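You operate a simulated robot arm through the tools that you are given. There is no shell and no other tool. Be economical: measure what you need, move in short steps, check, and stop when the job is done.

You run a simulated two-armed robot. Do the job below in one go: nothing can be reset, and whatever is moved stays where it is left.

JOB
Blow the dust off the fan grille, then rack the air coupler.
Fine: shut the blue air valve before you press the release button and draw the coupler out of its socket. Where these are worked on the way, their far stop is far enough and under half their travel is too little: air valve.
Where things are to end (x, y in the base frame): air coupler within 20 mm of [460, -210].

The check looks at the end state, three seconds after you hand in, the way a careful person would. Anything else that was tipped, shoved, dropped, spilled or broken makes it a failure.

ROBOT AND FRAMES
Two 7-joint arms with fingered hands on one trunk, on a base that drives. Base frame: it is fixed to the floor where the robot stands at the start and does not move with it; the origin is under the middle of the robot, x ahead of it, y to its left, z up. Units: mm, degrees, N and s.
The left shoulder is at the start at [70, 172, 1352], the right one opposite. Places, roughly: air release button [500, -100, 900]; air valve [800, 0, 900]; fan grille [800, -100, 900]; mouth of the black air socket [500, -100, 900]. Payload 5 kg a hand.
Tool frame (each hand has its own): the origin (TCP) lies between the finger pads and is the grasp point; the fingertips stand 43 mm ahead of it; z points along the fingers, y is the line along which they close. Largest opening 144 mm; the body of the gripper starts 50 mm behind the TCP. The gripper is a hand of 5 fingers: y runs from the thumb to the fingers, the wrist lies at [-21, -124, -221] in the tool frame.
Orientation is told as [roll, pitch, yaw] about the base's x, y, z axes, in that order, counted from this pose: with the fingers straight down and the wrist toward the robot, the tool's x, y and z point along [0, 1, 0], [1, 0, 0] and [0, 0, -1] of the base frame.

CONTROLS
- The arms move only by the tool apply_moves. It takes "left_deltas", "right_deltas" or both (then of equal length, played together; a hand with none holds still); each is a list that holds one entry, the list of rows, each a list of 6 numbers: the shift along the tool's x, y, z in units of 500 mm (1.0 is 500 mm), then the turn, a rotation vector about the tool's x, y, z in units of 120 degrees (1.0 is 120 degrees). In form: [[[dx, dy, dz, rx, ry, rz], ...]]. A call has 1 to 20 rows; each row is the pose to reach, as a shift and turn from the pose commanded when the call began, along the tool's axes at that moment. A call with a number of a shift or a turn outside -1 to 1 is refused whole. Each row takes 0.2 s and may step no farther than 50 mm and 8.6 degrees from the row before; otherwise, the whole call is refused. A pose out of reach is approached as far as the arm can. The call stops where the force on the tool passes 90 N (or 10 N more than at its start, if that is more) or the arm is blocked; 0.2 s more then pass. In this call time passes only in rows, and 0.2 s behind the last. It gives the time, the measured TCP pose, the force on the tool (base axes), the opening and the grip force at its end, in the units of the frame above (readings bear some noise), with the torque about the TCP (base axes, N m) and any sound that the robot's microphone picked up.
- Cameras (640 x 400 px; columns grow to the right, rows downward): "scene" is now at [130.2, -3.6, 1569.3]; the picture's right is [-0.04, -1.00, -0.00], its down [-0.72, 0.03, -0.69] and it looks along [0.69, -0.03, -0.72] (base axes); focal length 281 px, centre (320, 200). "left" rides on the left gripper at [-86, -108, -168] in its tool frame; the picture's right is [-0.80, -0.28, 0.53], its down [0.54, -0.73, 0.42] and it looks along [0.27, 0.63, 0.73] (tool axes); focal length 275 px, centre (320, 200). "right" rides on the right gripper at [86, -109, -168] in its tool frame; the picture's right is [-0.80, 0.28, -0.53], its down [-0.54, -0.73, 0.42] and it looks along [-0.27, 0.63, 0.73] (tool axes); focal length 275 px, centre (320, 200). There is no depth. A picture from a camera that has moved, and an enlarged one, comes with that camera's place and axes in the base frame and with its lens.
- camera(camera): a new picture of that camera. No time passes.
- raise_lower(by): slides the trunk up (or, below 0, down) by that many mm; the arms and the scene camera ride with it, the base frame stays. It gives what a move gives, with no picture.
- steer(legs): drives the robot by 1 to 6 legs, each [ahead, left, turn to the left] in mm, mm and degrees, along the robot's own axes; the way and the turn of a leg run together, so that a leg with both is an arc; at most 1500 mm and 180 degrees a leg. The arms and the cameras ride along, it lands a little off, and it stops where it bumps. It gives what a move gives.
- finger_targets(index, middle, ring, little, thumb_bend, thumb_turn, hand): sets how far each is bent, from 0 (flat) to 100 (curled in); at 30 the hand is open as for a grip, at 70 the pads meet at the TCP. One left out holds its place. A second passes; each finger stops where it meets its share of the squeeze, and holds until it gets a number again. It is the only way to open and close the hand. It gives what a move gives, with no picture; readings hold the bend of each and the force on index, middle, ring, little, thumb and palm. thumb_turn goes from beside the hand (0) to across from the fingers (100), as for a grip.
- pan_tilt(pan, tilt): turns the head with the scene camera to pan (to the left, within 86 degrees either way) and tilt (down, from -29 to 69), counted from straight ahead of the robot. It gives what a move gives.
- zoom(camera, box): a new picture of the part [left, top, right, bottom] of that camera's present view, enlarged. No time passes.
- finish_job(): hands the job in; it is judged then, once.

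Go step by step. Nothing tells you exact positions but the pictures and the camera data: compare them with the known pose of the tool, close in by small moves and look again before you grip or let go. The budget is 120 turns and 88 pictures, counting those below and the enlarged ones. Unless the task says otherwise, let go and move clear before handing in, and close with one line.

The tools are called after "Emit:" by a JSON object that holds its "api" and its "payload". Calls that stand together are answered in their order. apply_moves: Moves the arms, as the interface text tells. Its arguments: {"type":"object","properties":{"left_deltas":{"type":"array","items":{"type":"array","items":{"type":"array","items":{"type":"number"}}}},"right_deltas":{"type":"array","items":{"type":"array","items":{"type":"array","items":{"type":"number"}}}}},"required":[]} The other tools are called the same way: raise_lower (by) slides the trunk up or down; finger_targets (index, middle, ring, little, thumb_bend, thumb_turn, hand) moves the fingers one by one; steer (legs) drives the base; pan_tilt (pan, tilt) turns the head that bears the scene camera; camera (camera) takes a picture; zoom (camera, box) takes an enlarged picture of a part of a camera's view; finish_job () hands the job in.

At the start:

```text
time_s: 0.0
left_position: [803.3, 220.7, 1208.2]
left_ee_rot: [0.1, 0.1, 0.0]
left_wrist_force: [0.0, -0.9, -0.1]
left_moment: [0.02, 0.0, 0.01]
left_opening: 143.6
left_gripper_force: 0.0
left_shape: jaw
left_bend: [30.0, 30.0, 30.0, 30.0, 30.0, 98.0]
left_finger forces: [0.0, 0.0, 0.0, 0.1, 0.1, 0.0]
right_position: [687.6, -452.4, 1209.3]
right_ee_rot: [0.0, 0.0, 0.1]
right_wrist_force: [-0.4, 0.5, -0.3]
right_moment: [0.03, 0.0, -0.02]
right_opening: 143.5
right_gripper_force: 0.0
right_shape: jaw
right_bend: [30.0, 30.0, 30.0, 30.0, 30.0, 98.0]
right_finger forces: [0.1, 0.0, 0.0, 0.0, 0.0, 0.0]
trunk travel left (down, up): [-450.0, 490.0]
robot x, y, heading: [-1.6, -3.7, 0.1]
head pan, tilt: [-2.5, 46.4]
```

scene: 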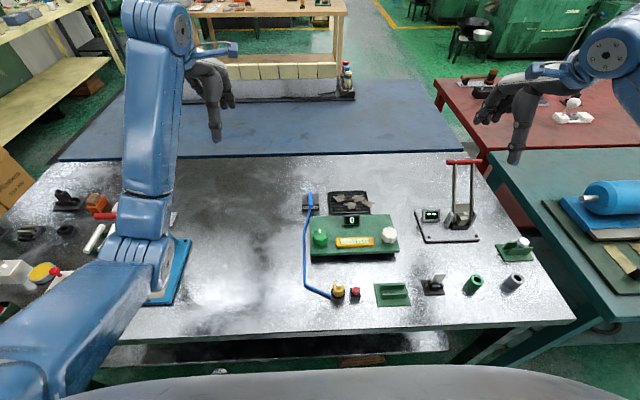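
right: 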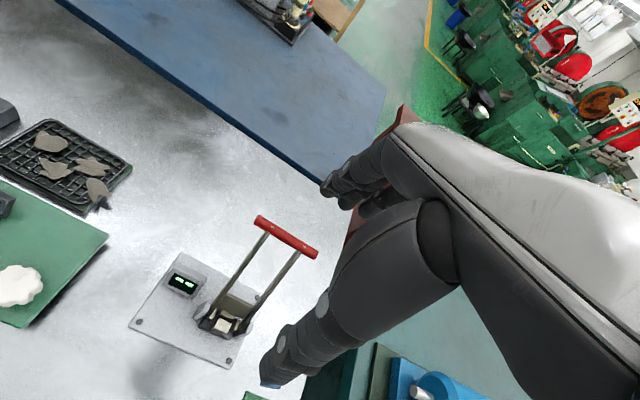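
left: 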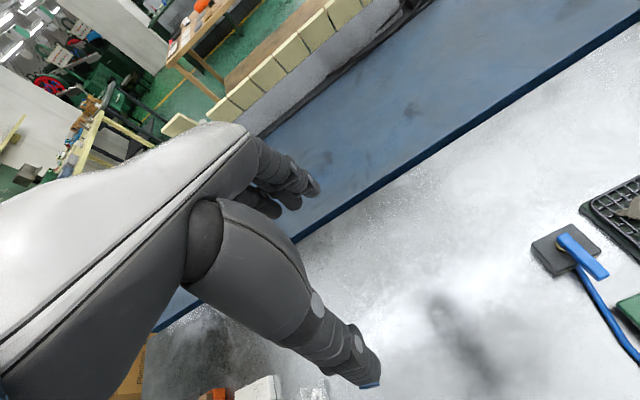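

I see the blue valve and hose, the grille with flakes on it, and the socket with a coupler and red button near (345,290). I will look closer.

Emit:
{"api": "zoom", "payload": {"camera": "scene", "box": [290, 170, 430, 258]}}

Emit:
{"api": "zoom", "payload": {"camera": "scene", "box": [300, 250, 420, 325]}}

Emit:
{"api": "zoom", "payload": {"camera": "scene", "box": [400, 150, 560, 310]}}

```text
4.55 times, centred on (360, 214) of scene
camera zoom: at [130.2, -3.6, 1569.3], right [-0.04, -1.0, 0.0], down [-0.72, 0.03, -0.69], along [0.69, -0.03, -0.72], focal length 1278 px, centre (138, 136)
```

zoom: 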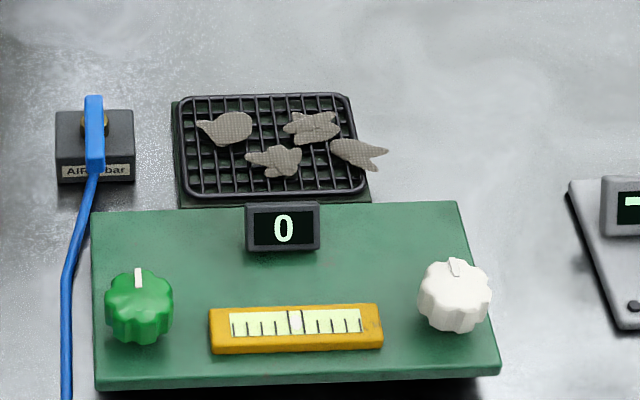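

```text
5.33 times, centred on (360, 288) of scene
camera zoom: at [130.2, -3.6, 1569.3], right [-0.04, -1.0, 0.0], down [-0.72, 0.03, -0.69], along [0.69, -0.03, -0.72], focal length 1499 px, centre (107, -267)
```

zoom: 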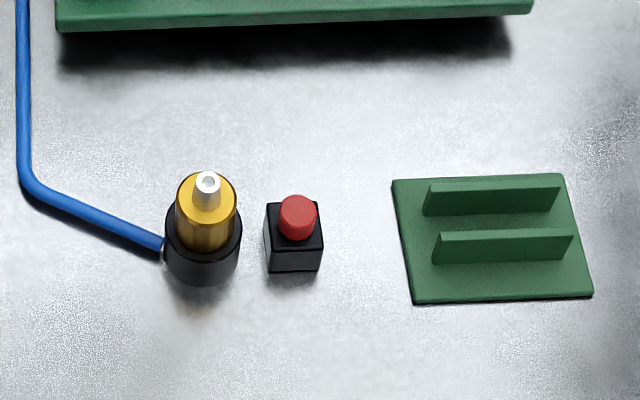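

```text
2.50 times, centred on (480, 230) of scene
camera zoom: at [130.2, -3.6, 1569.3], right [-0.04, -1.0, 0.0], down [-0.72, 0.03, -0.69], along [0.69, -0.03, -0.72], focal length 703 px, centre (-80, 125)
```

zoom: 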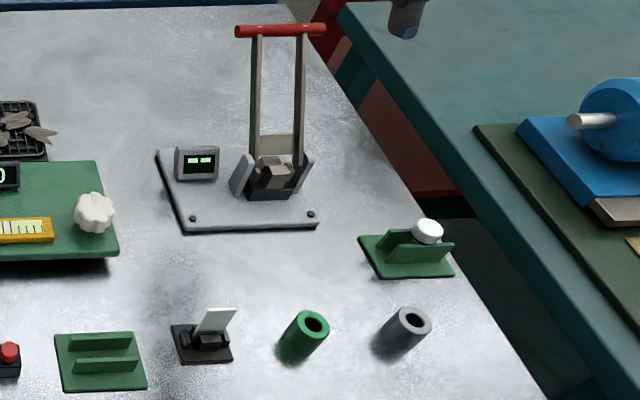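

The valve is around [789, 2], coupler around [465, -65], button around [453, -108], and rack around [456, -210]. I need to understand what supplies the blow, so I zoom from the hand cameras.

Emit:
{"api": "zoom", "payload": {"camera": "right", "box": [0, 80, 160, 340]}}

Emit:
{"api": "zoom", "payload": {"camera": "left", "box": [500, 160, 640, 360]}}

Emit:
{"api": "zoom", "payload": {"camera": "scene", "box": [0, 170, 220, 310]}}

```text
1.54 times, centred on (80, 210) of right
camera zoom: at [578.8, -366.5, 1377.5], right [0.28, -0.8, 0.53], down [-0.73, -0.54, -0.42], along [0.63, -0.27, -0.73], focal length 424 px, centre (689, 185)
```

zoom: 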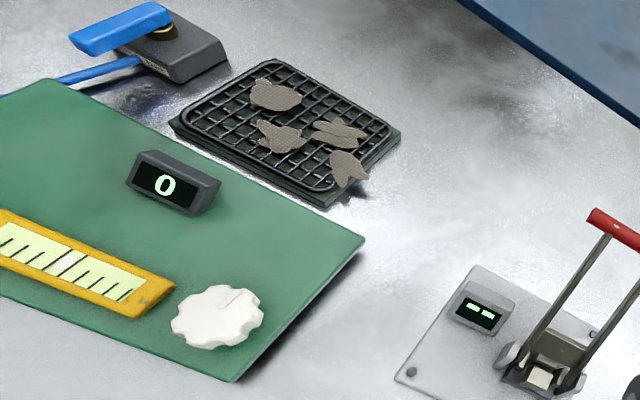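

```text
2.00 times, centred on (570, 260) of left
camera zoom: at [694.0, 134.6, 1376.1], right [-0.28, -0.8, -0.53], down [-0.73, 0.54, -0.42], along [0.63, 0.27, -0.73], focal length 551 px, centre (-180, 80)
```

zoom: 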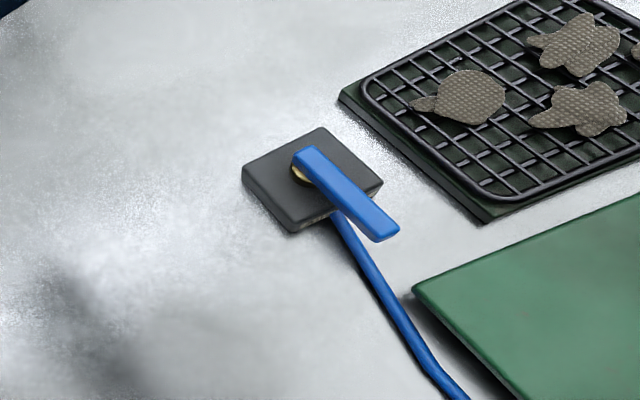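

```text
2.86 times, centred on (110, 240) of scene
camera zoom: at [130.2, -3.6, 1569.3], right [-0.04, -1.0, 0.0], down [-0.72, 0.03, -0.69], along [0.69, -0.03, -0.72], focal length 803 px, centre (920, 86)
```

zoom: 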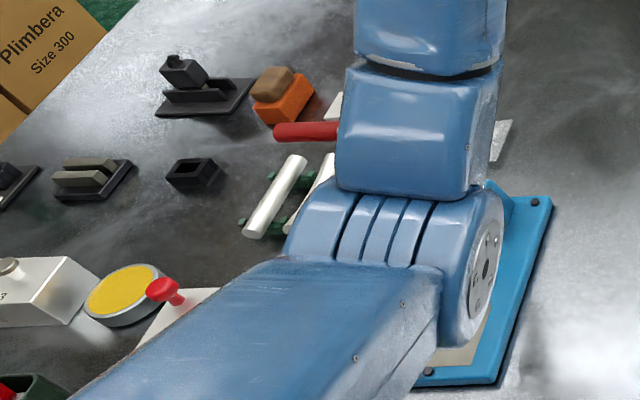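

The left arm hides part of the bench, so I look around with the head for any blow tool.

Emit:
{"api": "pan_tilt", "payload": {"pan": 40, "tilt": 46}}

Emit:
{"api": "camera", "payload": {"camera": "scene"}}

Emit:
{"api": "pan_tilt", "payload": {"pan": -40, "tilt": 46}}

Emit:
{"api": "camera", "payload": {"camera": "scene"}}

```text
time_s: 1.1
left_position: [802.4, 221.2, 1209.6]
left_ee_rot: [0.0, 0.0, 0.0]
left_wrist_force: [-0.6, 1.1, 0.8]
left_moment: [0.01, 0.02, -0.04]
left_opening: 143.5
left_gripper_force: 0.0
left_shape: jaw
left_bend: [30.0, 30.0, 30.0, 30.0, 30.0, 98.0]
left_finger forces: [0.0, 0.0, 0.0, 0.0, 0.0, 0.1]
right_position: [688.0, -452.5, 1209.1]
right_ee_rot: [0.0, -0.1, 0.0]
right_wrist_force: [0.4, -1.2, -0.3]
right_moment: [0.01, -0.03, -0.01]
right_opening: 143.2
right_gripper_force: 0.0
right_shape: jaw
right_bend: [30.0, 30.0, 30.0, 30.0, 30.0, 98.0]
right_finger forces: [0.0, 0.0, 0.1, 0.0, 0.1, 0.0]
trunk travel left (down, up): [-450.0, 490.0]
robot x, y, heading: [0.5, 0.7, -0.0]
head pan, tilt: [40.0, 46.0]
```

```text
78 pictures are left
camera scene: at [111.9, 51.6, 1569.9], right [0.64, -0.77, 0.0], down [-0.55, -0.46, -0.69], along [0.53, 0.45, -0.72], focal length 281 px, centre (320, 200)
```

scene: 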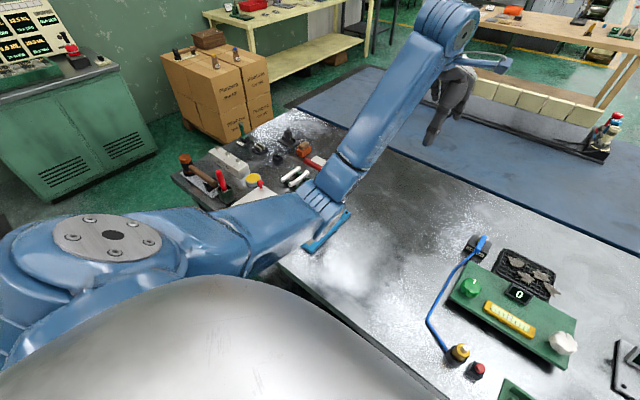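

```text
time_s: 2.6
left_position: [802.1, 221.0, 1208.2]
left_ee_rot: [-0.1, 0.0, 0.0]
left_wrist_force: [0.1, -0.8, 0.4]
left_moment: [0.01, 0.04, 0.0]
left_opening: 143.5
left_gripper_force: 0.1
left_shape: jaw
left_bend: [30.0, 30.0, 30.0, 30.0, 30.0, 98.0]
left_finger forces: [0.0, 0.0, 0.0, 0.0, 0.0, 0.0]
right_position: [688.3, -452.9, 1208.9]
right_ee_rot: [-0.1, 0.0, 0.0]
right_wrist_force: [0.5, 0.5, -0.1]
right_moment: [-0.01, -0.04, -0.03]
right_opening: 143.7
right_gripper_force: 0.1
right_shape: jaw
right_bend: [30.0, 30.0, 30.0, 30.0, 30.0, 98.0]
right_finger forces: [0.0, 0.1, 0.1, 0.0, 0.0, 0.1]
trunk travel left (down, up): [-450.0, 490.0]
robot x, y, heading: [2.2, -2.8, -0.4]
head pan, tilt: [-40.0, 46.0]
```

```text
77 pictures are left
camera scene: at [111.9, -51.8, 1569.9], right [-0.64, -0.77, 0.0], down [-0.55, 0.46, -0.69], along [0.53, -0.45, -0.72], focal length 281 px, centre (320, 200)
```

scene: 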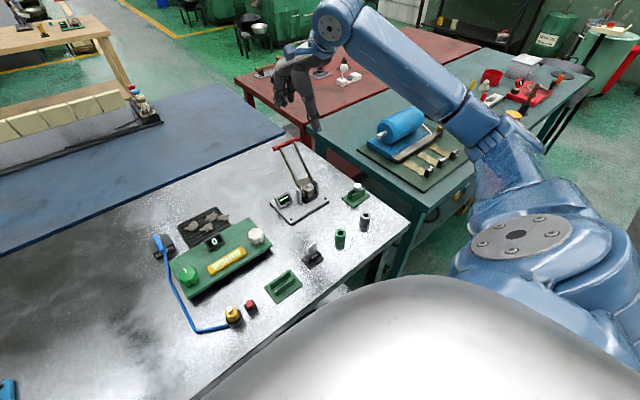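

No obvious air gun yet, so I zoom on the side tables and on the coupler region.

Emit:
{"api": "zoom", "payload": {"camera": "scene", "box": [330, 40, 600, 210]}}

Emit:
{"api": "zoom", "payload": {"camera": "scene", "box": [210, 260, 310, 335]}}

Emit:
{"api": "zoom", "payload": {"camera": "scene", "box": [140, 200, 240, 275]}}

Emit:
{"api": "pan_tilt", "payload": {"pan": 60, "tilt": 40}}

Emit:
{"api": "zoom", "payload": {"camera": "scene", "box": [300, 80, 640, 280]}}

```text
2.35 times, centred on (465, 125) of scene
camera zoom: at [111.9, -51.8, 1569.9], right [-0.64, -0.77, 0.0], down [-0.55, 0.46, -0.69], along [0.53, -0.45, -0.72], focal length 661 px, centre (-21, 376)
```

zoom: 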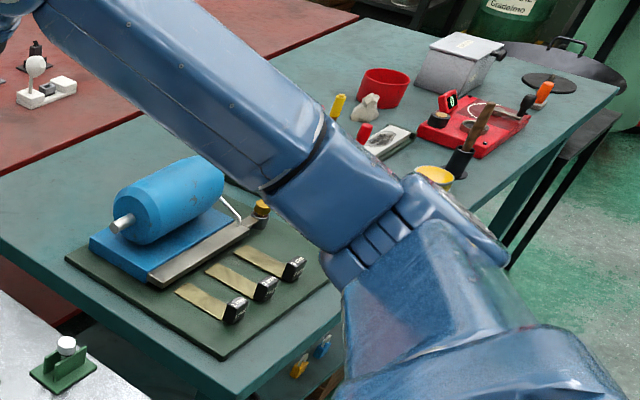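

```text
5.33 times, centred on (260, 298) of scene
camera zoom: at [111.9, -51.8, 1569.9], right [-0.64, -0.77, 0.0], down [-0.55, 0.46, -0.69], along [0.53, -0.45, -0.72], focal length 1499 px, centre (640, -320)
```

zoom: 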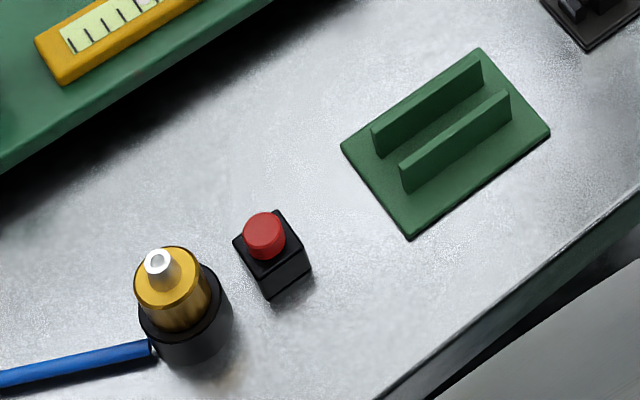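

```text
5.33 times, centred on (190, 238) of scene
camera zoom: at [111.9, -51.8, 1569.9], right [-0.64, -0.77, 0.0], down [-0.55, 0.46, -0.69], along [0.53, -0.45, -0.72], focal length 1499 px, centre (1013, 0)
```

zoom: 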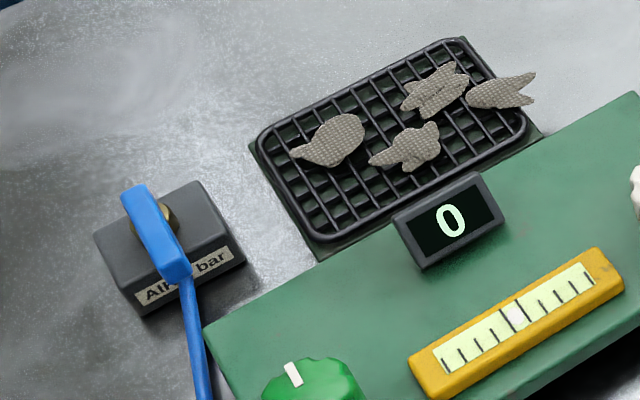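

```text
time_s: 4.4
left_position: [803.3, 220.2, 1207.2]
left_ee_rot: [0.0, 0.0, 0.0]
left_wrist_force: [0.2, 0.2, -0.1]
left_moment: [0.05, 0.03, 0.0]
left_opening: 143.7
left_gripper_force: 0.1
left_shape: jaw
left_bend: [30.0, 30.0, 30.0, 30.0, 30.0, 98.0]
left_finger forces: [0.0, 0.1, 0.0, 0.0, 0.0, 0.1]
right_position: [687.2, -452.9, 1209.6]
right_ee_rot: [0.0, 0.0, 0.0]
right_wrist_force: [1.2, 0.7, 0.1]
right_moment: [0.01, -0.01, -0.01]
right_opening: 143.7
right_gripper_force: 0.0
right_shape: jaw
right_bend: [30.0, 30.0, 30.0, 30.0, 30.0, 98.0]
right_finger forces: [0.0, 0.1, 0.0, 0.0, 0.0, 0.0]
trunk travel left (down, up): [-450.0, 490.0]
robot x, y, heading: [0.9, 2.9, 0.1]
head pan, tilt: [60.0, 40.0]
```

```text
1.88 times, centred on (470, 180) of scene
camera zoom: at [92.7, 73.5, 1578.6], right [0.87, -0.5, 0.0], down [-0.32, -0.56, -0.77], along [0.38, 0.66, -0.64], focal length 529 px, centre (38, 238)
```

zoom: 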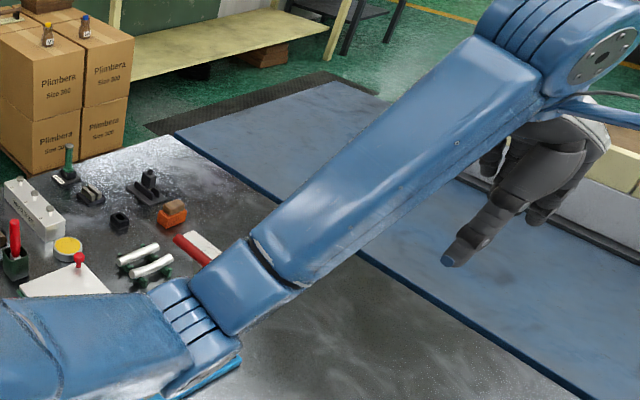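

No separate blow tool is visible: the brass coupler carries the white nozzle, so it is most likely the thing to blow with once it is drawn out. First I back up 100 mm for comfortable reach, then bring the left hand near the valve for a close look.

Emit:
{"api": "steer", "payload": {"legs": [[-100, 0, 0]]}}

Emit:
{"api": "pan_tilt", "payload": {"pan": -5, "tilt": 46}}

Emit:
{"api": "finger_targets", "payload": {"hand": "left", "index": 70, "middle": 70, "ring": 100, "little": 100, "thumb_bend": 70, "thumb_turn": 100}}

Emit:
{"api": "camera", "payload": {"camera": "left"}}

Emit:
{"api": "camera", "payload": {"camera": "scene"}}

```text
time_s: 5.5
left_position: [702.8, 219.3, 1207.5]
left_ee_rot: [0.0, 0.2, -0.1]
left_wrist_force: [-1.0, 0.1, 0.0]
left_moment: [-0.05, -0.01, 0.0]
left_opening: 143.5
left_gripper_force: 0.1
left_shape: jaw
left_bend: [30.0, 30.0, 30.0, 30.0, 30.0, 98.0]
left_finger forces: [0.1, 0.0, 0.1, 0.0, 0.0, 0.0]
right_position: [587.7, -453.5, 1208.6]
right_ee_rot: [0.0, 0.1, 0.0]
right_wrist_force: [0.3, -0.6, -0.2]
right_moment: [-0.01, -0.03, -0.01]
right_opening: 143.8
right_gripper_force: 0.1
right_shape: jaw
right_bend: [30.0, 30.0, 30.0, 30.0, 30.0, 98.0]
right_finger forces: [0.0, 0.1, 0.0, 0.0, 0.0, 0.1]
trunk travel left (down, up): [-450.0, 490.0]
robot x, y, heading: [-102.3, -2.3, -0.3]
head pan, tilt: [60.0, 40.0]
```

```text
time_s: 6.9
left_position: [701.9, 221.1, 1207.2]
left_ee_rot: [0.0, 0.0, 0.0]
left_wrist_force: [-0.9, 0.2, 0.1]
left_moment: [0.0, 0.01, 0.05]
left_opening: 144.0
left_gripper_force: 0.0
left_shape: jaw
left_bend: [30.0, 30.0, 30.0, 30.0, 30.0, 98.0]
left_finger forces: [0.0, 0.0, 0.1, 0.0, 0.1, 0.0]
right_position: [586.2, -453.7, 1208.0]
right_ee_rot: [0.0, 0.0, 0.0]
right_wrist_force: [-0.2, 0.5, 0.5]
right_moment: [0.0, -0.02, 0.03]
right_opening: 144.0
right_gripper_force: 0.2
right_shape: jaw
right_bend: [30.0, 30.0, 30.0, 30.0, 30.0, 98.0]
right_finger forces: [0.0, 0.0, 0.0, 0.1, 0.0, 0.1]
trunk travel left (down, up): [-450.0, 490.0]
robot x, y, heading: [-104.4, 1.2, -0.1]
head pan, tilt: [-5.0, 46.0]
```

```text
time_s: 7.9
left_position: [703.3, 220.3, 1207.3]
left_ee_rot: [0.0, 0.0, 0.0]
left_wrist_force: [-0.5, 0.1, -0.6]
left_moment: [-0.03, -0.02, -0.03]
left_opening: 8.5
left_gripper_force: 0.1
left_shape: fingers
left_bend: [70.0, 70.0, 100.0, 100.0, 70.0, 100.0]
left_finger forces: [0.0, 0.0, 0.1, 0.1, 0.0, 0.0]
right_position: [586.2, -453.1, 1208.7]
right_ee_rot: [0.0, 0.0, 0.0]
right_wrist_force: [-0.2, 1.1, 0.6]
right_moment: [0.02, -0.01, -0.01]
right_opening: 143.6
right_gripper_force: 0.0
right_shape: jaw
right_bend: [30.0, 30.0, 30.0, 30.0, 30.0, 98.0]
right_finger forces: [0.0, 0.1, 0.0, 0.0, 0.1, 0.0]
trunk travel left (down, up): [-450.0, 490.0]
robot x, y, heading: [-99.9, 1.3, -0.0]
head pan, tilt: [-5.0, 46.0]
```

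```text
72 pictures are left
camera left: at [593.3, 134.1, 1376.0], right [-0.28, -0.8, -0.53], down [-0.73, 0.54, -0.42], along [0.63, 0.27, -0.73], focal length 275 px, centre (320, 200)
```

left: 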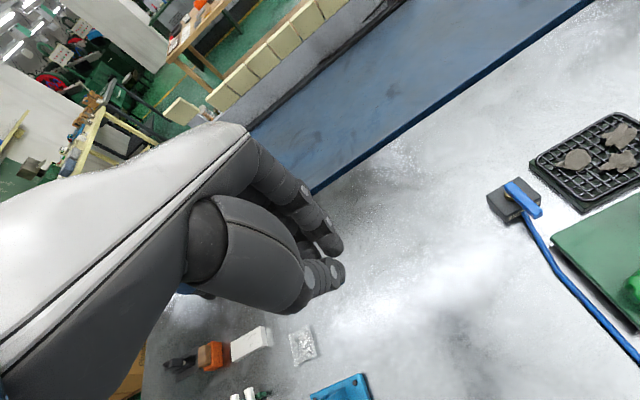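

```text
71 pictures are left
camera scene: at [29.5, -7.1, 1569.9], right [-0.09, -1.0, 0.0], down [-0.72, 0.06, -0.69], along [0.69, -0.06, -0.72], focal length 281 px, centre (320, 200)
```

scene: 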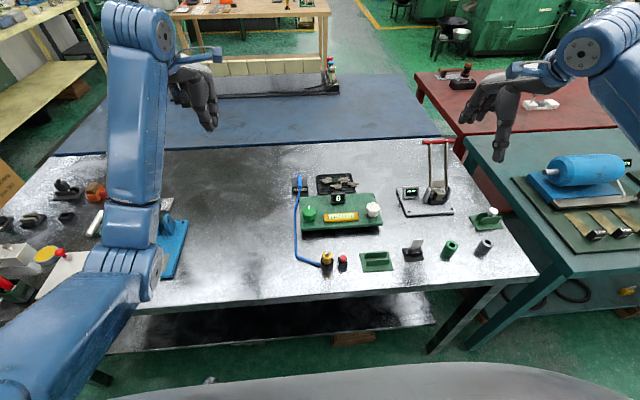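

The lever's pivot is near [800, 0, 895] and its tip near [743, -4], pointing toward me. I bring the left hand, fingers pinched, above and to the left of the lever tip.

Emit:
{"api": "apply_moves", "payload": {"left_deltas": [[[-0.046, 0.015, 0.07, 0, 0, 0], [-0.092, 0.03, 0.14, 0, 0, 0], [-0.138, 0.045, 0.21, 0, 0, 0], [-0.184, 0.06, 0.28, 0, 0, 0], [-0.23, 0.075, 0.35, 0, 0, 0], [-0.276, 0.09, 0.42, 0, 0, 0], [-0.32, 0.104, 0.494, 0, 0, 0]]]}}

Emit:
{"api": "camera", "payload": {"camera": "left"}}

Emit:
{"api": "zoom", "payload": {"camera": "scene", "box": [240, 130, 400, 230]}}

```text
time_s: 9.5
left_position: [755.1, 59.2, 960.8]
left_ee_rot: [0.0, 0.0, -0.1]
left_wrist_force: [0.6, 0.4, -0.4]
left_moment: [0.04, 0.06, 0.01]
left_opening: 8.4
left_gripper_force: 0.1
left_shape: fingers
left_bend: [70.0, 70.0, 100.0, 100.0, 70.0, 100.0]
left_finger forces: [0.0, 0.0, 0.0, 0.0, 0.1, 0.0]
right_position: [588.4, -453.5, 1208.6]
right_ee_rot: [0.0, 0.1, 0.0]
right_wrist_force: [1.8, -0.1, -0.3]
right_moment: [0.05, 0.02, -0.02]
right_opening: 143.6
right_gripper_force: 0.1
right_shape: jaw
right_bend: [30.0, 30.0, 30.0, 30.0, 30.0, 98.0]
right_finger forces: [0.0, 0.1, 0.0, 0.1, 0.0, 0.0]
trunk travel left (down, up): [-450.0, 490.0]
robot x, y, heading: [-101.7, 0.7, -0.1]
head pan, tilt: [-5.0, 46.0]
```

```text
70 pictures are left
camera left: at [646.3, -26.5, 1129.0], right [-0.28, -0.8, -0.53], down [-0.73, 0.54, -0.42], along [0.63, 0.27, -0.73], focal length 275 px, centre (320, 200)
```

left: 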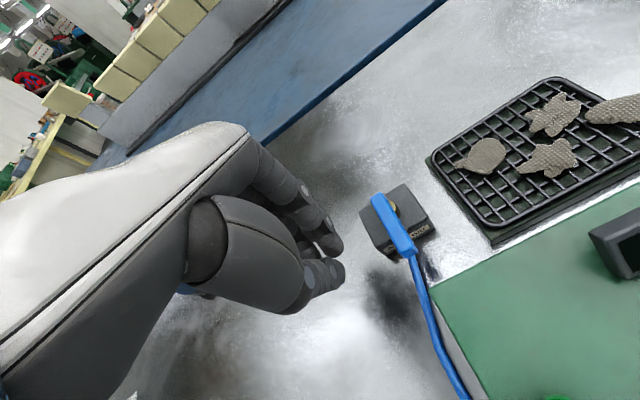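

```text
4.00 times, centred on (320, 180) of scene
camera zoom: at [30.5, -8.1, 1569.9], right [-0.09, -1.0, 0.0], down [-0.72, 0.06, -0.69], along [0.69, -0.06, -0.72], focal length 1124 px, centre (320, 280)
```

zoom: 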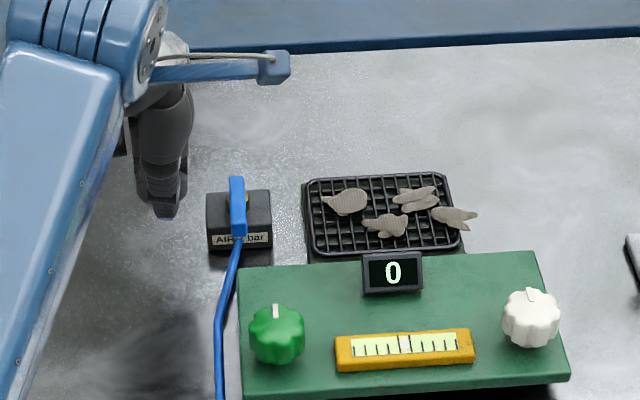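

The pinched fingertips are about 45 mm left of the lever. I lower so the tips reach lever height, then push gently to the right.

Emit:
{"api": "apply_moves", "payload": {"left_deltas": [[[0, 0, 0.04, 0, 0, 0], [0, 0, 0.08, 0, 0, 0], [-0.03, 0, 0.08, 0, 0, 0], [-0.06, 0, 0.08, 0, 0, 0]]]}}

Emit:
{"api": "camera", "payload": {"camera": "left"}}

```text
time_s: 10.5
left_position: [755.9, 41.7, 920.1]
left_ee_rot: [0.2, 0.0, 0.6]
left_wrist_force: [-0.3, 30.8, 2.5]
left_moment: [1.18, -0.01, 0.42]
left_opening: 6.3
left_gripper_force: 15.7
left_shape: fingers
left_bend: [70.0, 70.0, 100.0, 100.0, 70.0, 100.0]
left_finger forces: [31.4, 0.1, 0.0, 0.0, 0.0, 0.0]
right_position: [588.4, -444.5, 1210.2]
right_ee_rot: [-0.3, -0.1, 0.3]
right_wrist_force: [1.1, 0.1, 0.2]
right_moment: [-0.06, 0.0, -0.03]
right_opening: 144.1
right_gripper_force: 0.0
right_shape: jaw
right_bend: [30.0, 30.0, 30.0, 30.0, 30.0, 98.0]
right_finger forces: [0.1, 0.1, 0.0, 0.0, 0.1, 0.1]
trunk travel left (down, up): [-450.0, 490.0]
robot x, y, heading: [-102.5, 0.9, -0.2]
head pan, tilt: [-5.0, 46.0]
```

```text
68 pictures are left
camera left: at [647.5, -46.1, 1088.3], right [-0.28, -0.8, -0.54], down [-0.73, 0.54, -0.42], along [0.62, 0.27, -0.73], focal length 275 px, centre (320, 200)
```

left: 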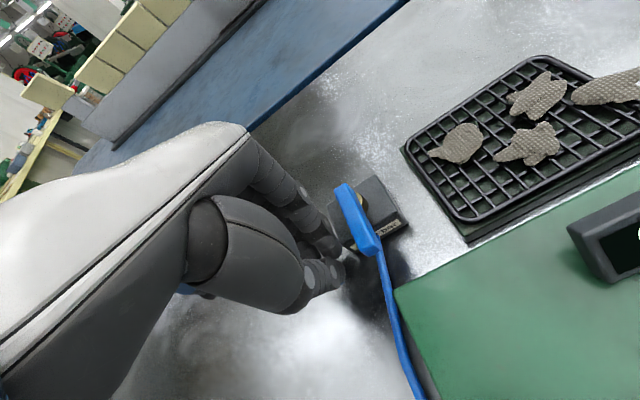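

The lever resisted at about 31 N and did not budge, so it seems to be at its stop on that side; it should turn the other way. I withdraw the left hand and bring the right hand, index only extended, to the right of the lever.

Emit:
{"api": "apply_moves", "payload": {"left_deltas": [[[0.05, 0, 0, 0, 0, 0], [0.12, 0, -0.05, 0, 0, 0], [0.2, 0, -0.11, 0, 0, 0], [0.28, 0, -0.17, 0, 0, 0], [0.35, -0.05, -0.23, 0, 0, 0], [0.42, -0.1, -0.26, 0, 0, 0]]]}}

Emit:
{"api": "finger_targets", "payload": {"hand": "right", "index": 70, "middle": 100, "ring": 100, "little": 100, "thumb_bend": 70, "thumb_turn": 100}}

Emit:
{"api": "apply_moves", "payload": {"right_deltas": [[[0.07, 0.033, 0.042, 0, 0, 0], [0.14, 0.067, 0.084, 0, 0, 0], [0.21, 0.1, 0.125, 0, 0, 0], [0.28, 0.134, 0.167, 0, 0, 0], [0.35, 0.167, 0.209, 0, 0, 0], [0.42, 0.2, 0.25, 0, 0, 0], [0.49, 0.234, 0.293, 0, 0, 0], [0.56, 0.267, 0.334, 0, 0, 0], [0.63, 0.3, 0.376, 0, 0, 0], [0.7, 0.334, 0.42, 0, 0, 0]]]}}

Emit:
{"api": "camera", "payload": {"camera": "right"}}

```text
refused: row 5 steps farther than a row can; nothing moved
```

```text
time_s: 11.5
left_position: [753.9, 35.4, 920.3]
left_ee_rot: [0.2, 0.0, 0.1]
left_wrist_force: [-6.9, 41.1, -0.8]
left_moment: [1.63, 0.3, 0.55]
left_opening: 5.7
left_gripper_force: 21.5
left_shape: fingers
left_bend: [70.0, 70.0, 100.0, 100.0, 70.0, 100.0]
left_finger forces: [42.7, 0.0, 0.0, 0.0, 0.0, 0.1]
right_position: [586.0, -448.2, 1210.2]
right_ee_rot: [-0.3, -0.1, -0.1]
right_wrist_force: [-0.6, -0.4, 0.3]
right_moment: [-0.03, 0.01, -0.02]
right_opening: 8.4
right_gripper_force: 0.1
right_shape: fingers
right_bend: [70.0, 91.0, 100.0, 100.0, 70.0, 100.0]
right_finger forces: [0.0, 0.0, 0.1, 0.0, 0.1, 0.0]
trunk travel left (down, up): [-450.0, 490.0]
robot x, y, heading: [-100.8, 0.4, 0.2]
head pan, tilt: [-5.0, 46.0]
```

```text
time_s: 13.7
left_position: [755.3, 36.1, 920.2]
left_ee_rot: [0.0, 0.0, 0.1]
left_wrist_force: [-9.0, 40.0, -5.2]
left_moment: [1.61, 0.44, 0.42]
left_opening: 4.8
left_gripper_force: 20.9
left_shape: fingers
left_bend: [70.0, 70.0, 100.0, 100.0, 70.0, 100.0]
left_finger forces: [41.6, 0.0, 0.0, 0.1, 0.0, 0.0]
right_position: [752.6, -98.9, 998.5]
right_ee_rot: [-0.4, 0.0, 0.1]
right_wrist_force: [0.2, -0.6, -0.2]
right_moment: [0.0, 0.04, -0.02]
right_opening: 8.2
right_gripper_force: 0.0
right_shape: fingers
right_bend: [70.0, 100.0, 100.0, 100.0, 70.0, 100.0]
right_finger forces: [0.0, 0.0, 0.1, 0.0, 0.0, 0.0]
trunk travel left (down, up): [-450.0, 490.0]
robot x, y, heading: [-100.1, -2.1, -0.2]
head pan, tilt: [-5.0, 46.0]
```

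```text
67 pictures are left
camera right: at [644.2, -11.7, 1166.2], right [0.28, -0.79, 0.54], down [-0.73, -0.54, -0.42], along [0.63, -0.27, -0.73], focal length 275 px, centre (320, 200)
```

right: 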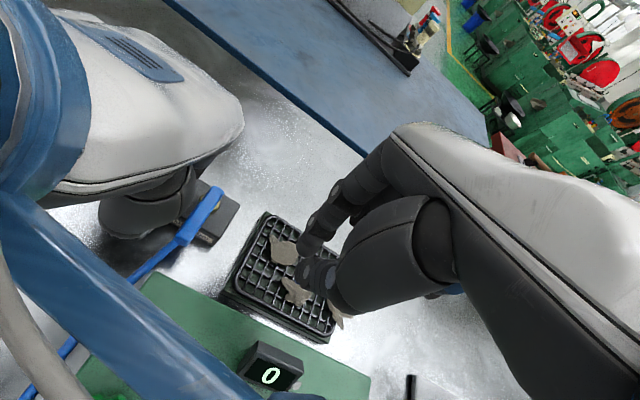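

The left call was refused for a step too long, so I redo the withdrawal with smaller steps.

Emit:
{"api": "apply_moves", "payload": {"left_deltas": [[[0.05, 0, 0, 0, 0, 0], [0.12, 0, -0.05, 0, 0, 0], [0.2, 0, -0.1, 0, 0, 0], [0.27, 0, -0.16, 0, 0, 0], [0.34, -0.03, -0.21, 0, 0, 0], [0.41, -0.06, -0.26, 0, 0, 0]]]}}

Emit:
{"api": "apply_moves", "payload": {"right_deltas": [[[0.05, 0, 0.05, 0, 0, 0], [0.065, 0, 0.1, 0, 0, 0], [0.065, 0, 0.13, 0, 0, 0]]]}}

Emit:
{"api": "camera", "payload": {"camera": "right"}}

Emit:
{"api": "zoom", "payload": {"camera": "scene", "box": [240, 130, 400, 230]}}

```text
time_s: 15.1
left_position: [720.7, 235.0, 1053.3]
left_ee_rot: [-0.1, 0.0, -0.1]
left_wrist_force: [-0.3, 0.0, -0.8]
left_moment: [0.0, -0.03, -0.03]
left_opening: 8.2
left_gripper_force: 0.0
left_shape: fingers
left_bend: [70.0, 70.0, 100.0, 100.0, 70.0, 100.0]
left_finger forces: [0.1, 0.0, 0.0, 0.0, 0.0, 0.0]
right_position: [751.6, -103.2, 997.4]
right_ee_rot: [0.0, -0.1, 0.0]
right_wrist_force: [-0.2, -0.3, 0.2]
right_moment: [-0.03, -0.05, -0.01]
right_opening: 8.2
right_gripper_force: 0.0
right_shape: fingers
right_bend: [70.0, 100.0, 100.0, 100.0, 70.0, 100.0]
right_finger forces: [0.0, 0.0, 0.0, 0.0, 0.0, 0.1]
trunk travel left (down, up): [-450.0, 490.0]
robot x, y, heading: [-102.0, -3.1, -0.1]
head pan, tilt: [-5.0, 46.0]
```

```text
time_s: 15.9
left_position: [723.1, 233.3, 1052.5]
left_ee_rot: [0.0, 0.0, -0.2]
left_wrist_force: [0.1, 0.5, 0.2]
left_moment: [-0.03, -0.02, -0.01]
left_opening: 8.2
left_gripper_force: 0.1
left_shape: fingers
left_bend: [70.0, 70.0, 100.0, 100.0, 70.0, 100.0]
left_finger forces: [0.0, 0.0, 0.0, 0.0, 0.0, 0.0]
right_position: [753.8, -71.0, 935.2]
right_ee_rot: [0.0, 0.0, -0.1]
right_wrist_force: [0.1, 0.2, 1.2]
right_moment: [0.0, 0.04, 0.01]
right_opening: 8.0
right_gripper_force: 0.2
right_shape: fingers
right_bend: [70.0, 100.0, 100.0, 100.0, 70.0, 100.0]
right_finger forces: [0.0, 0.0, 0.1, 0.0, 0.0, 0.0]
trunk travel left (down, up): [-450.0, 490.0]
robot x, y, heading: [-97.8, -2.2, 0.1]
head pan, tilt: [-5.0, 46.0]
```

```text
66 pictures are left
camera right: at [644.2, 15.2, 1102.8], right [0.28, -0.8, 0.53], down [-0.73, -0.54, -0.42], along [0.63, -0.27, -0.73], focal length 275 px, centre (320, 200)
```

right: 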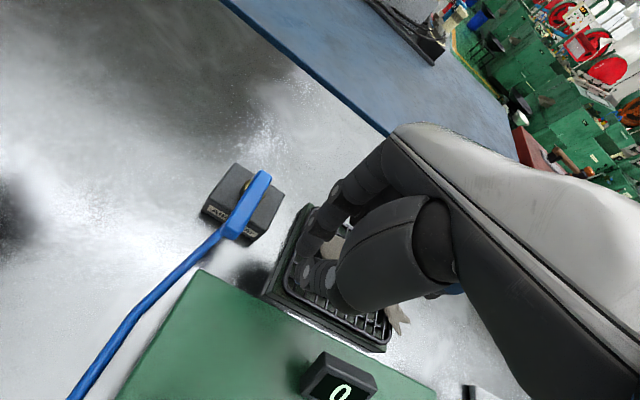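

```text
4.00 times, centred on (320, 180) of scene
camera zoom: at [29.9, -7.5, 1569.9], right [-0.09, -1.0, 0.0], down [-0.72, 0.06, -0.69], along [0.69, -0.06, -0.72], focal length 1124 px, centre (320, 280)
```

zoom: 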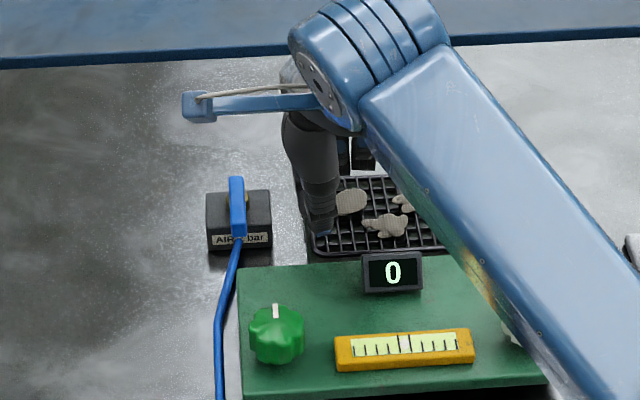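

The index is about 30 mm right of the lever. I shift clear of the grille, lower, and push left gently.

Emit:
{"api": "apply_moves", "payload": {"right_deltas": [[[0.024, 0, 0, 0, 0, 0], [0.024, 0, 0.03, 0, 0, 0], [0.05, 0, 0.03, 0, 0, 0], [0.075, 0, 0.03, 0, 0, 0], [0.1, 0.003, 0.03, 0, 0, 0]]]}}

Emit:
{"api": "camera", "payload": {"camera": "right"}}

```text
time_s: 17.1
left_position: [721.9, 224.3, 1055.6]
left_ee_rot: [0.2, 0.0, -0.3]
left_wrist_force: [0.5, 0.4, 0.0]
left_moment: [-0.05, -0.05, -0.03]
left_opening: 8.3
left_gripper_force: 0.1
left_shape: fingers
left_bend: [70.0, 70.0, 100.0, 100.0, 70.0, 100.0]
left_finger forces: [0.1, 0.0, 0.1, 0.0, 0.0, 0.0]
right_position: [753.7, -36.0, 919.8]
right_ee_rot: [-0.4, 0.0, -0.6]
right_wrist_force: [-8.6, -53.6, 9.0]
right_moment: [-2.12, 0.19, -0.73]
right_opening: 4.9
right_gripper_force: 29.8
right_shape: fingers
right_bend: [70.0, 100.0, 100.0, 100.0, 70.0, 100.0]
right_finger forces: [59.3, 0.1, 0.1, 0.0, 0.1, 0.0]
trunk travel left (down, up): [-450.0, 490.0]
robot x, y, heading: [-99.9, -0.1, -0.3]
head pan, tilt: [-5.0, 46.0]
```

```text
64 pictures are left
camera right: at [645.9, 52.7, 1087.4], right [0.28, -0.8, 0.54], down [-0.73, -0.54, -0.42], along [0.62, -0.28, -0.73], focal length 275 px, centre (320, 200)
```

right: 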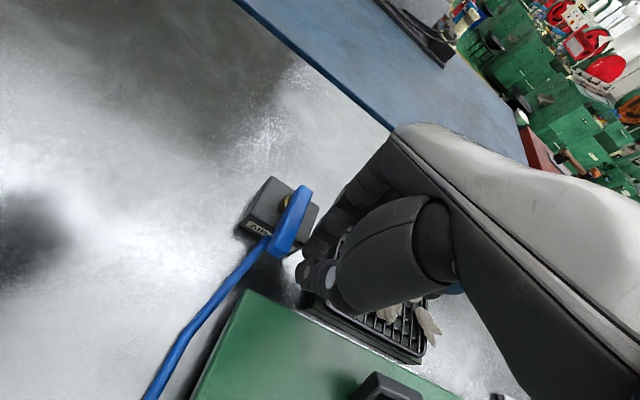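

Also resisted at 54 N on this side with no visible rotation. I zoom in on the lever to understand its mechanism before pushing harder.

Emit:
{"api": "zoom", "payload": {"camera": "right", "box": [210, 150, 370, 290]}}

Emit:
{"api": "zoom", "payload": {"camera": "left", "box": [400, 150, 640, 300]}}

```text
2.86 times, centred on (290, 220) of right
camera zoom: at [645.9, 52.7, 1087.4], right [0.28, -0.8, 0.54], down [-0.73, -0.54, -0.42], along [0.62, -0.28, -0.73], focal length 786 px, centre (406, 143)
```

zoom: 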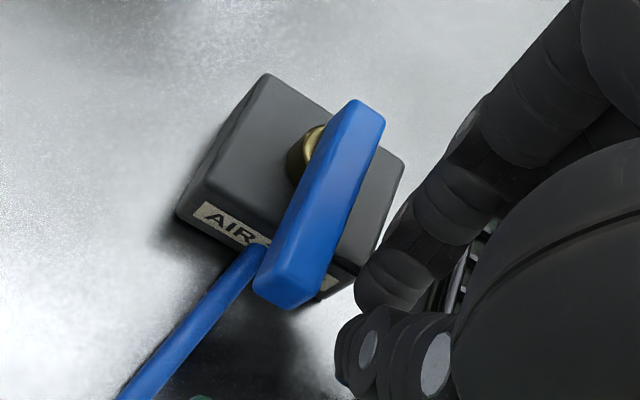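

```text
2.67 times, centred on (520, 225) of left
camera zoom: at [612.3, 137.9, 1222.0], right [-0.29, -0.79, -0.54], down [-0.72, 0.55, -0.42], along [0.63, 0.27, -0.73], focal length 734 px, centre (-213, 133)
```

zoom: 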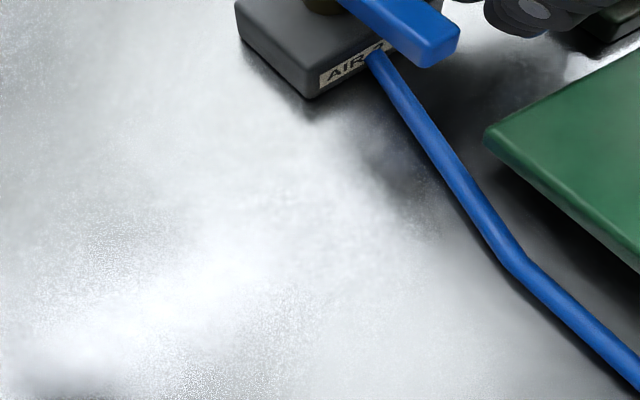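

The finger was actually pressing the valve's block, not the lever. I back off, raise the tip above the block top, and push the lever itself.

Emit:
{"api": "apply_moves", "payload": {"right_deltas": [[[-0.05, 0, 0, 0, 0, 0], [-0.05, -0.012, -0.028, 0, 0, 0], [-0.02, -0.012, -0.028, 0, 0, 0], [0.0, -0.012, -0.028, 0, 0, 0], [0.02, -0.012, -0.028, 0, 0, 0], [0.035, -0.012, -0.028, 0, 0, 0]]]}}

Emit:
{"api": "zoom", "payload": {"camera": "right", "box": [210, 150, 370, 290]}}

```text
time_s: 18.5
left_position: [723.5, 224.4, 1054.4]
left_ee_rot: [0.3, -0.1, -0.3]
left_wrist_force: [0.1, 0.3, 0.6]
left_moment: [0.04, -0.01, 0.02]
left_opening: 8.2
left_gripper_force: 0.1
left_shape: fingers
left_bend: [70.0, 70.0, 100.0, 100.0, 70.0, 100.0]
left_finger forces: [0.0, 0.0, 0.1, 0.0, 0.0, 0.0]
right_position: [749.6, -18.8, 932.3]
right_ee_rot: [-0.2, 0.0, -0.7]
right_wrist_force: [-3.6, -53.6, 6.2]
right_moment: [-1.16, -0.01, -0.62]
right_opening: 4.4
right_gripper_force: 27.5
right_shape: fingers
right_bend: [70.0, 100.0, 100.0, 100.0, 70.0, 100.0]
right_finger forces: [55.3, 0.0, 0.0, 0.0, 0.1, 0.0]
trunk travel left (down, up): [-450.0, 490.0]
robot x, y, heading: [-101.6, 0.8, -0.4]
head pan, tilt: [-5.0, 46.0]
```

```text
2.86 times, centred on (290, 220) of right
camera zoom: at [641.6, 69.0, 1101.7], right [0.27, -0.8, 0.54], down [-0.73, -0.54, -0.42], along [0.62, -0.28, -0.73], focal length 786 px, centre (406, 143)
```

zoom: 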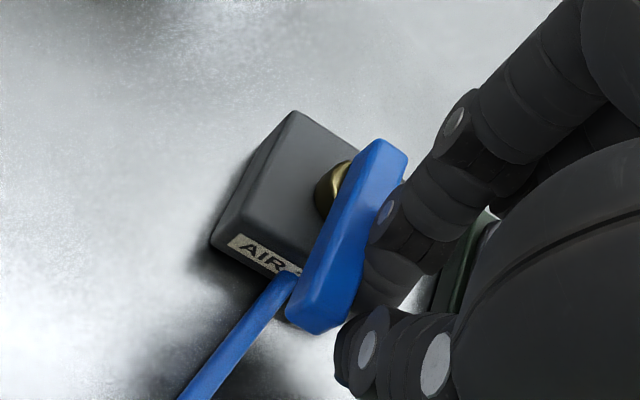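

Now the finger really bears on the lever and it holds firm at 54 N, so this side is likely its stop. I withdraw the right hand and push from the left at the same height.

Emit:
{"api": "apply_moves", "payload": {"right_deltas": [[[-0.05, 0, 0, 0, 0, 0], [-0.08, 0, -0.07, 0, 0, 0], [-0.16, 0, -0.12, 0, 0, 0], [-0.24, 0, -0.16, 0, 0, 0], [-0.33, -0.02, -0.18, 0, 0, 0], [-0.42, -0.04, -0.2, 0, 0, 0], [-0.5, -0.06, -0.22, 0, 0, 0]]]}}

Emit:
{"api": "apply_moves", "payload": {"left_deltas": [[[-0.08, 0.012, 0.05, 0, 0, 0], [-0.16, 0.025, 0.1, 0, 0, 0], [-0.24, 0.035, 0.15, 0, 0, 0], [-0.3, 0.045, 0.2, 0, 0, 0], [-0.34, 0.052, 0.24, 0, 0, 0], [-0.37, 0.052, 0.24, 0, 0, 0], [-0.395, 0.052, 0.24, 0, 0, 0], [-0.41, 0.052, 0.24, 0, 0, 0]]]}}

Emit:
{"api": "camera", "payload": {"camera": "left"}}

```text
time_s: 20.1
left_position: [721.4, 232.4, 1052.7]
left_ee_rot: [0.1, 0.0, 0.0]
left_wrist_force: [1.0, -0.1, 0.7]
left_moment: [0.05, 0.0, 0.04]
left_opening: 8.5
left_gripper_force: 0.1
left_shape: fingers
left_bend: [70.0, 70.0, 100.0, 100.0, 70.0, 100.0]
left_finger forces: [0.1, 0.0, 0.0, 0.0, 0.0, 0.0]
right_position: [716.6, -258.2, 1044.4]
right_ee_rot: [0.1, -0.1, 0.1]
right_wrist_force: [0.3, -0.1, 0.1]
right_moment: [0.03, 0.0, -0.01]
right_opening: 8.3
right_gripper_force: 0.0
right_shape: fingers
right_bend: [70.0, 100.0, 100.0, 100.0, 70.0, 100.0]
right_finger forces: [0.0, 0.0, 0.1, 0.0, 0.0, 0.1]
trunk travel left (down, up): [-450.0, 490.0]
robot x, y, heading: [-100.1, -1.5, -0.1]
head pan, tilt: [-5.0, 46.0]
```

```text
time_s: 21.9
left_position: [750.8, 30.2, 931.5]
left_ee_rot: [0.0, -0.1, -0.2]
left_wrist_force: [0.7, -0.7, 0.7]
left_moment: [0.0, 0.01, -0.03]
left_opening: 8.2
left_gripper_force: 0.1
left_shape: fingers
left_bend: [70.0, 70.0, 100.0, 100.0, 70.0, 100.0]
left_finger forces: [0.1, 0.1, 0.1, 0.0, 0.0, 0.0]
right_position: [719.0, -257.5, 1043.7]
right_ee_rot: [-0.1, 0.0, 0.0]
right_wrist_force: [0.6, 0.3, 0.0]
right_moment: [0.01, 0.0, 0.0]
right_opening: 8.4
right_gripper_force: 0.0
right_shape: fingers
right_bend: [70.0, 100.0, 100.0, 100.0, 70.0, 100.0]
right_finger forces: [0.0, 0.0, 0.0, 0.0, 0.1, 0.0]
trunk travel left (down, up): [-450.0, 490.0]
robot x, y, heading: [-102.2, -0.5, 0.0]
head pan, tilt: [-5.0, 46.0]
```

```text
60 pictures are left
camera left: at [641.4, -56.2, 1098.9], right [-0.28, -0.8, -0.53], down [-0.73, 0.54, -0.42], along [0.63, 0.27, -0.73], focal length 275 px, centre (320, 200)
```

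left: 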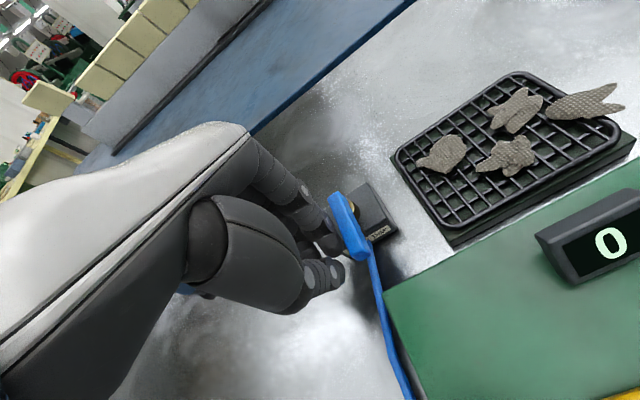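

Nearly touching the lever from the left, no force yet. I push right in small steps, curving slightly forward.

Emit:
{"api": "apply_moves", "payload": {"left_deltas": [[[-0.02, 0, 0, 0, 0, 0], [-0.04, 0.002, 0, 0, 0, 0], [-0.06, 0.004, 0, 0, 0, 0]]]}}

Emit:
{"api": "zoom", "payload": {"camera": "left", "box": [240, 130, 440, 290]}}

```text
time_s: 22.7
left_position: [750.0, 2.0, 932.2]
left_ee_rot: [0.0, 0.0, 0.0]
left_wrist_force: [-2.4, 4.0, 3.6]
left_moment: [0.09, -0.05, 0.13]
left_opening: 6.5
left_gripper_force: 2.5
left_shape: fingers
left_bend: [70.0, 70.0, 100.0, 100.0, 70.0, 100.0]
left_finger forces: [2.5, 2.5, 0.0, 0.0, 0.0, 0.1]
right_position: [716.8, -257.6, 1044.1]
right_ee_rot: [0.0, 0.1, 0.0]
right_wrist_force: [-0.2, 0.8, 0.1]
right_moment: [-0.04, 0.0, 0.02]
right_opening: 8.3
right_gripper_force: 0.1
right_shape: fingers
right_bend: [70.0, 100.0, 100.0, 100.0, 70.0, 100.0]
right_finger forces: [0.0, 0.0, 0.0, 0.0, 0.0, 0.0]
trunk travel left (down, up): [-450.0, 490.0]
robot x, y, heading: [-105.1, 2.6, -0.1]
head pan, tilt: [-5.0, 46.0]
```

```text
2.50 times, centred on (340, 210) of left
camera zoom: at [642.0, -84.7, 1100.0], right [-0.28, -0.8, -0.53], down [-0.73, 0.54, -0.42], along [0.63, 0.27, -0.73], focal length 688 px, centre (270, 175)
```

zoom: 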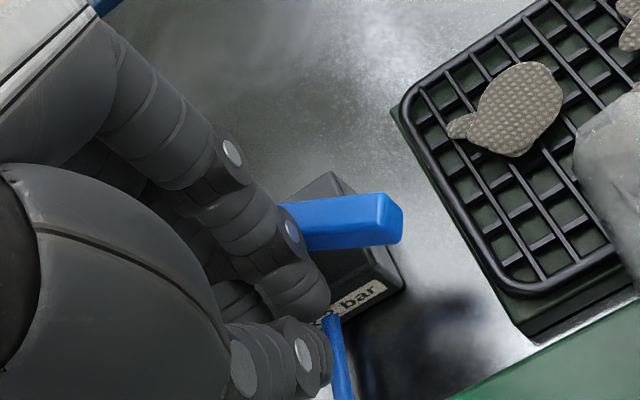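

The lever turns this way, about 55 degrees so far. I continue along the arc to the far stop.

Emit:
{"api": "apply_moves", "payload": {"left_deltas": [[[-0.01, 0.02, 0, 0, 0, 0], [-0.02, 0.04, 0, 0, 0, 0], [-0.025, 0.06, 0, 0, 0, 0], [-0.03, 0.075, 0, 0, 0, 0]]]}}

Emit:
{"api": "camera", "payload": {"camera": "left"}}

Emit:
{"api": "zoom", "payload": {"camera": "left", "box": [240, 130, 440, 290]}}

```text
time_s: 23.7
left_position: [787.0, -16.5, 938.2]
left_ee_rot: [0.0, -0.3, -0.1]
left_wrist_force: [-31.2, 7.0, 28.5]
left_moment: [0.27, 0.91, -0.01]
left_opening: 2.1
left_gripper_force: 28.7
left_shape: fingers
left_bend: [71.0, 72.0, 100.0, 100.0, 65.0, 100.0]
left_finger forces: [35.2, 21.3, 0.1, 0.1, 0.0, 0.0]
right_position: [711.0, -258.5, 1047.7]
right_ee_rot: [-0.1, -0.2, 0.0]
right_wrist_force: [0.9, -0.2, -0.7]
right_moment: [0.07, 0.03, 0.0]
right_opening: 8.2
right_gripper_force: 0.1
right_shape: fingers
right_bend: [70.0, 100.0, 100.0, 100.0, 70.0, 100.0]
right_finger forces: [0.0, 0.0, 0.0, 0.1, 0.1, 0.0]
trunk travel left (down, up): [-450.0, 490.0]
robot x, y, heading: [-102.0, -0.2, -0.4]
head pan, tilt: [-5.0, 46.0]
```

```text
58 pictures are left
camera left: at [676.0, -101.4, 1105.2], right [-0.28, -0.8, -0.53], down [-0.72, 0.54, -0.43], along [0.63, 0.27, -0.73], focal length 275 px, centre (320, 200)
```

left: 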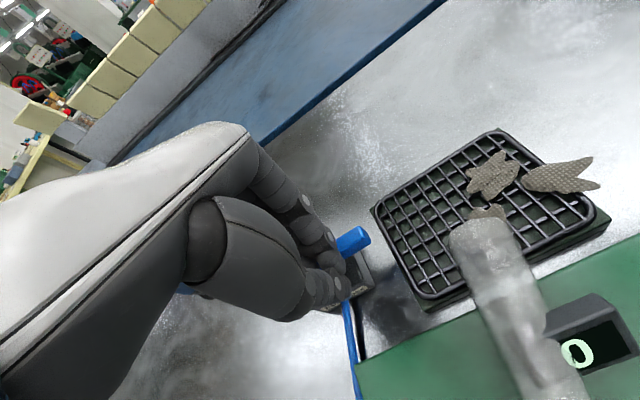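

```text
2.50 times, centred on (340, 210) of left
camera zoom: at [676.0, -101.4, 1105.2], right [-0.28, -0.8, -0.53], down [-0.72, 0.54, -0.43], along [0.63, 0.27, -0.73], focal length 688 px, centre (270, 175)
```

zoom: 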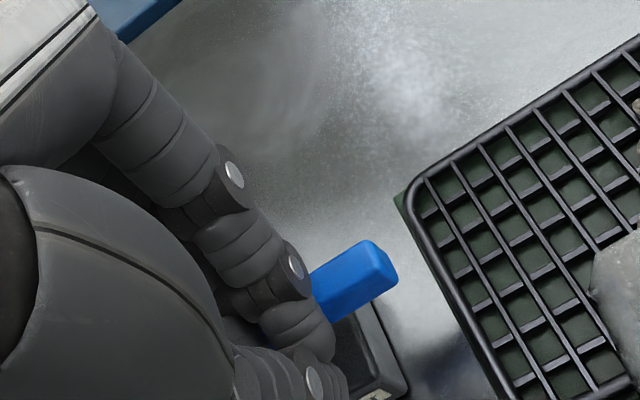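

A grey jet-like shape now appears across the grille and a flake seems gone, so the valve may be blowing air. I check from the head camera.

Emit:
{"api": "camera", "payload": {"camera": "scene"}}

Emit:
{"api": "zoom", "payload": {"camera": "scene", "box": [260, 150, 420, 290]}}

```text
56 pictures are left
camera scene: at [22.1, -6.8, 1570.7], right [-0.09, -1.0, 0.0], down [-0.71, 0.06, -0.7], along [0.7, -0.06, -0.72], focal length 281 px, centre (320, 200)
```

scene: 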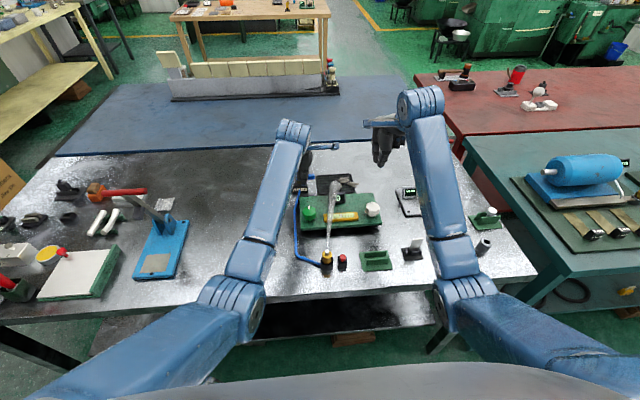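

```text
2.86 times, centred on (340, 220) of scene
camera zoom: at [22.1, -6.8, 1570.7], right [-0.09, -1.0, 0.0], down [-0.71, 0.06, -0.7], along [0.7, -0.06, -0.72], focal length 803 px, centre (263, 143)
```

zoom: 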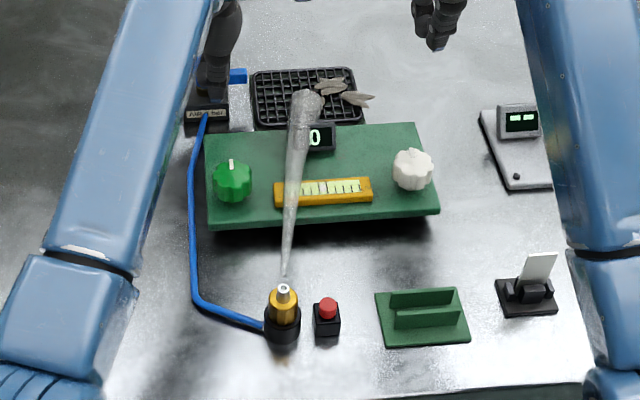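

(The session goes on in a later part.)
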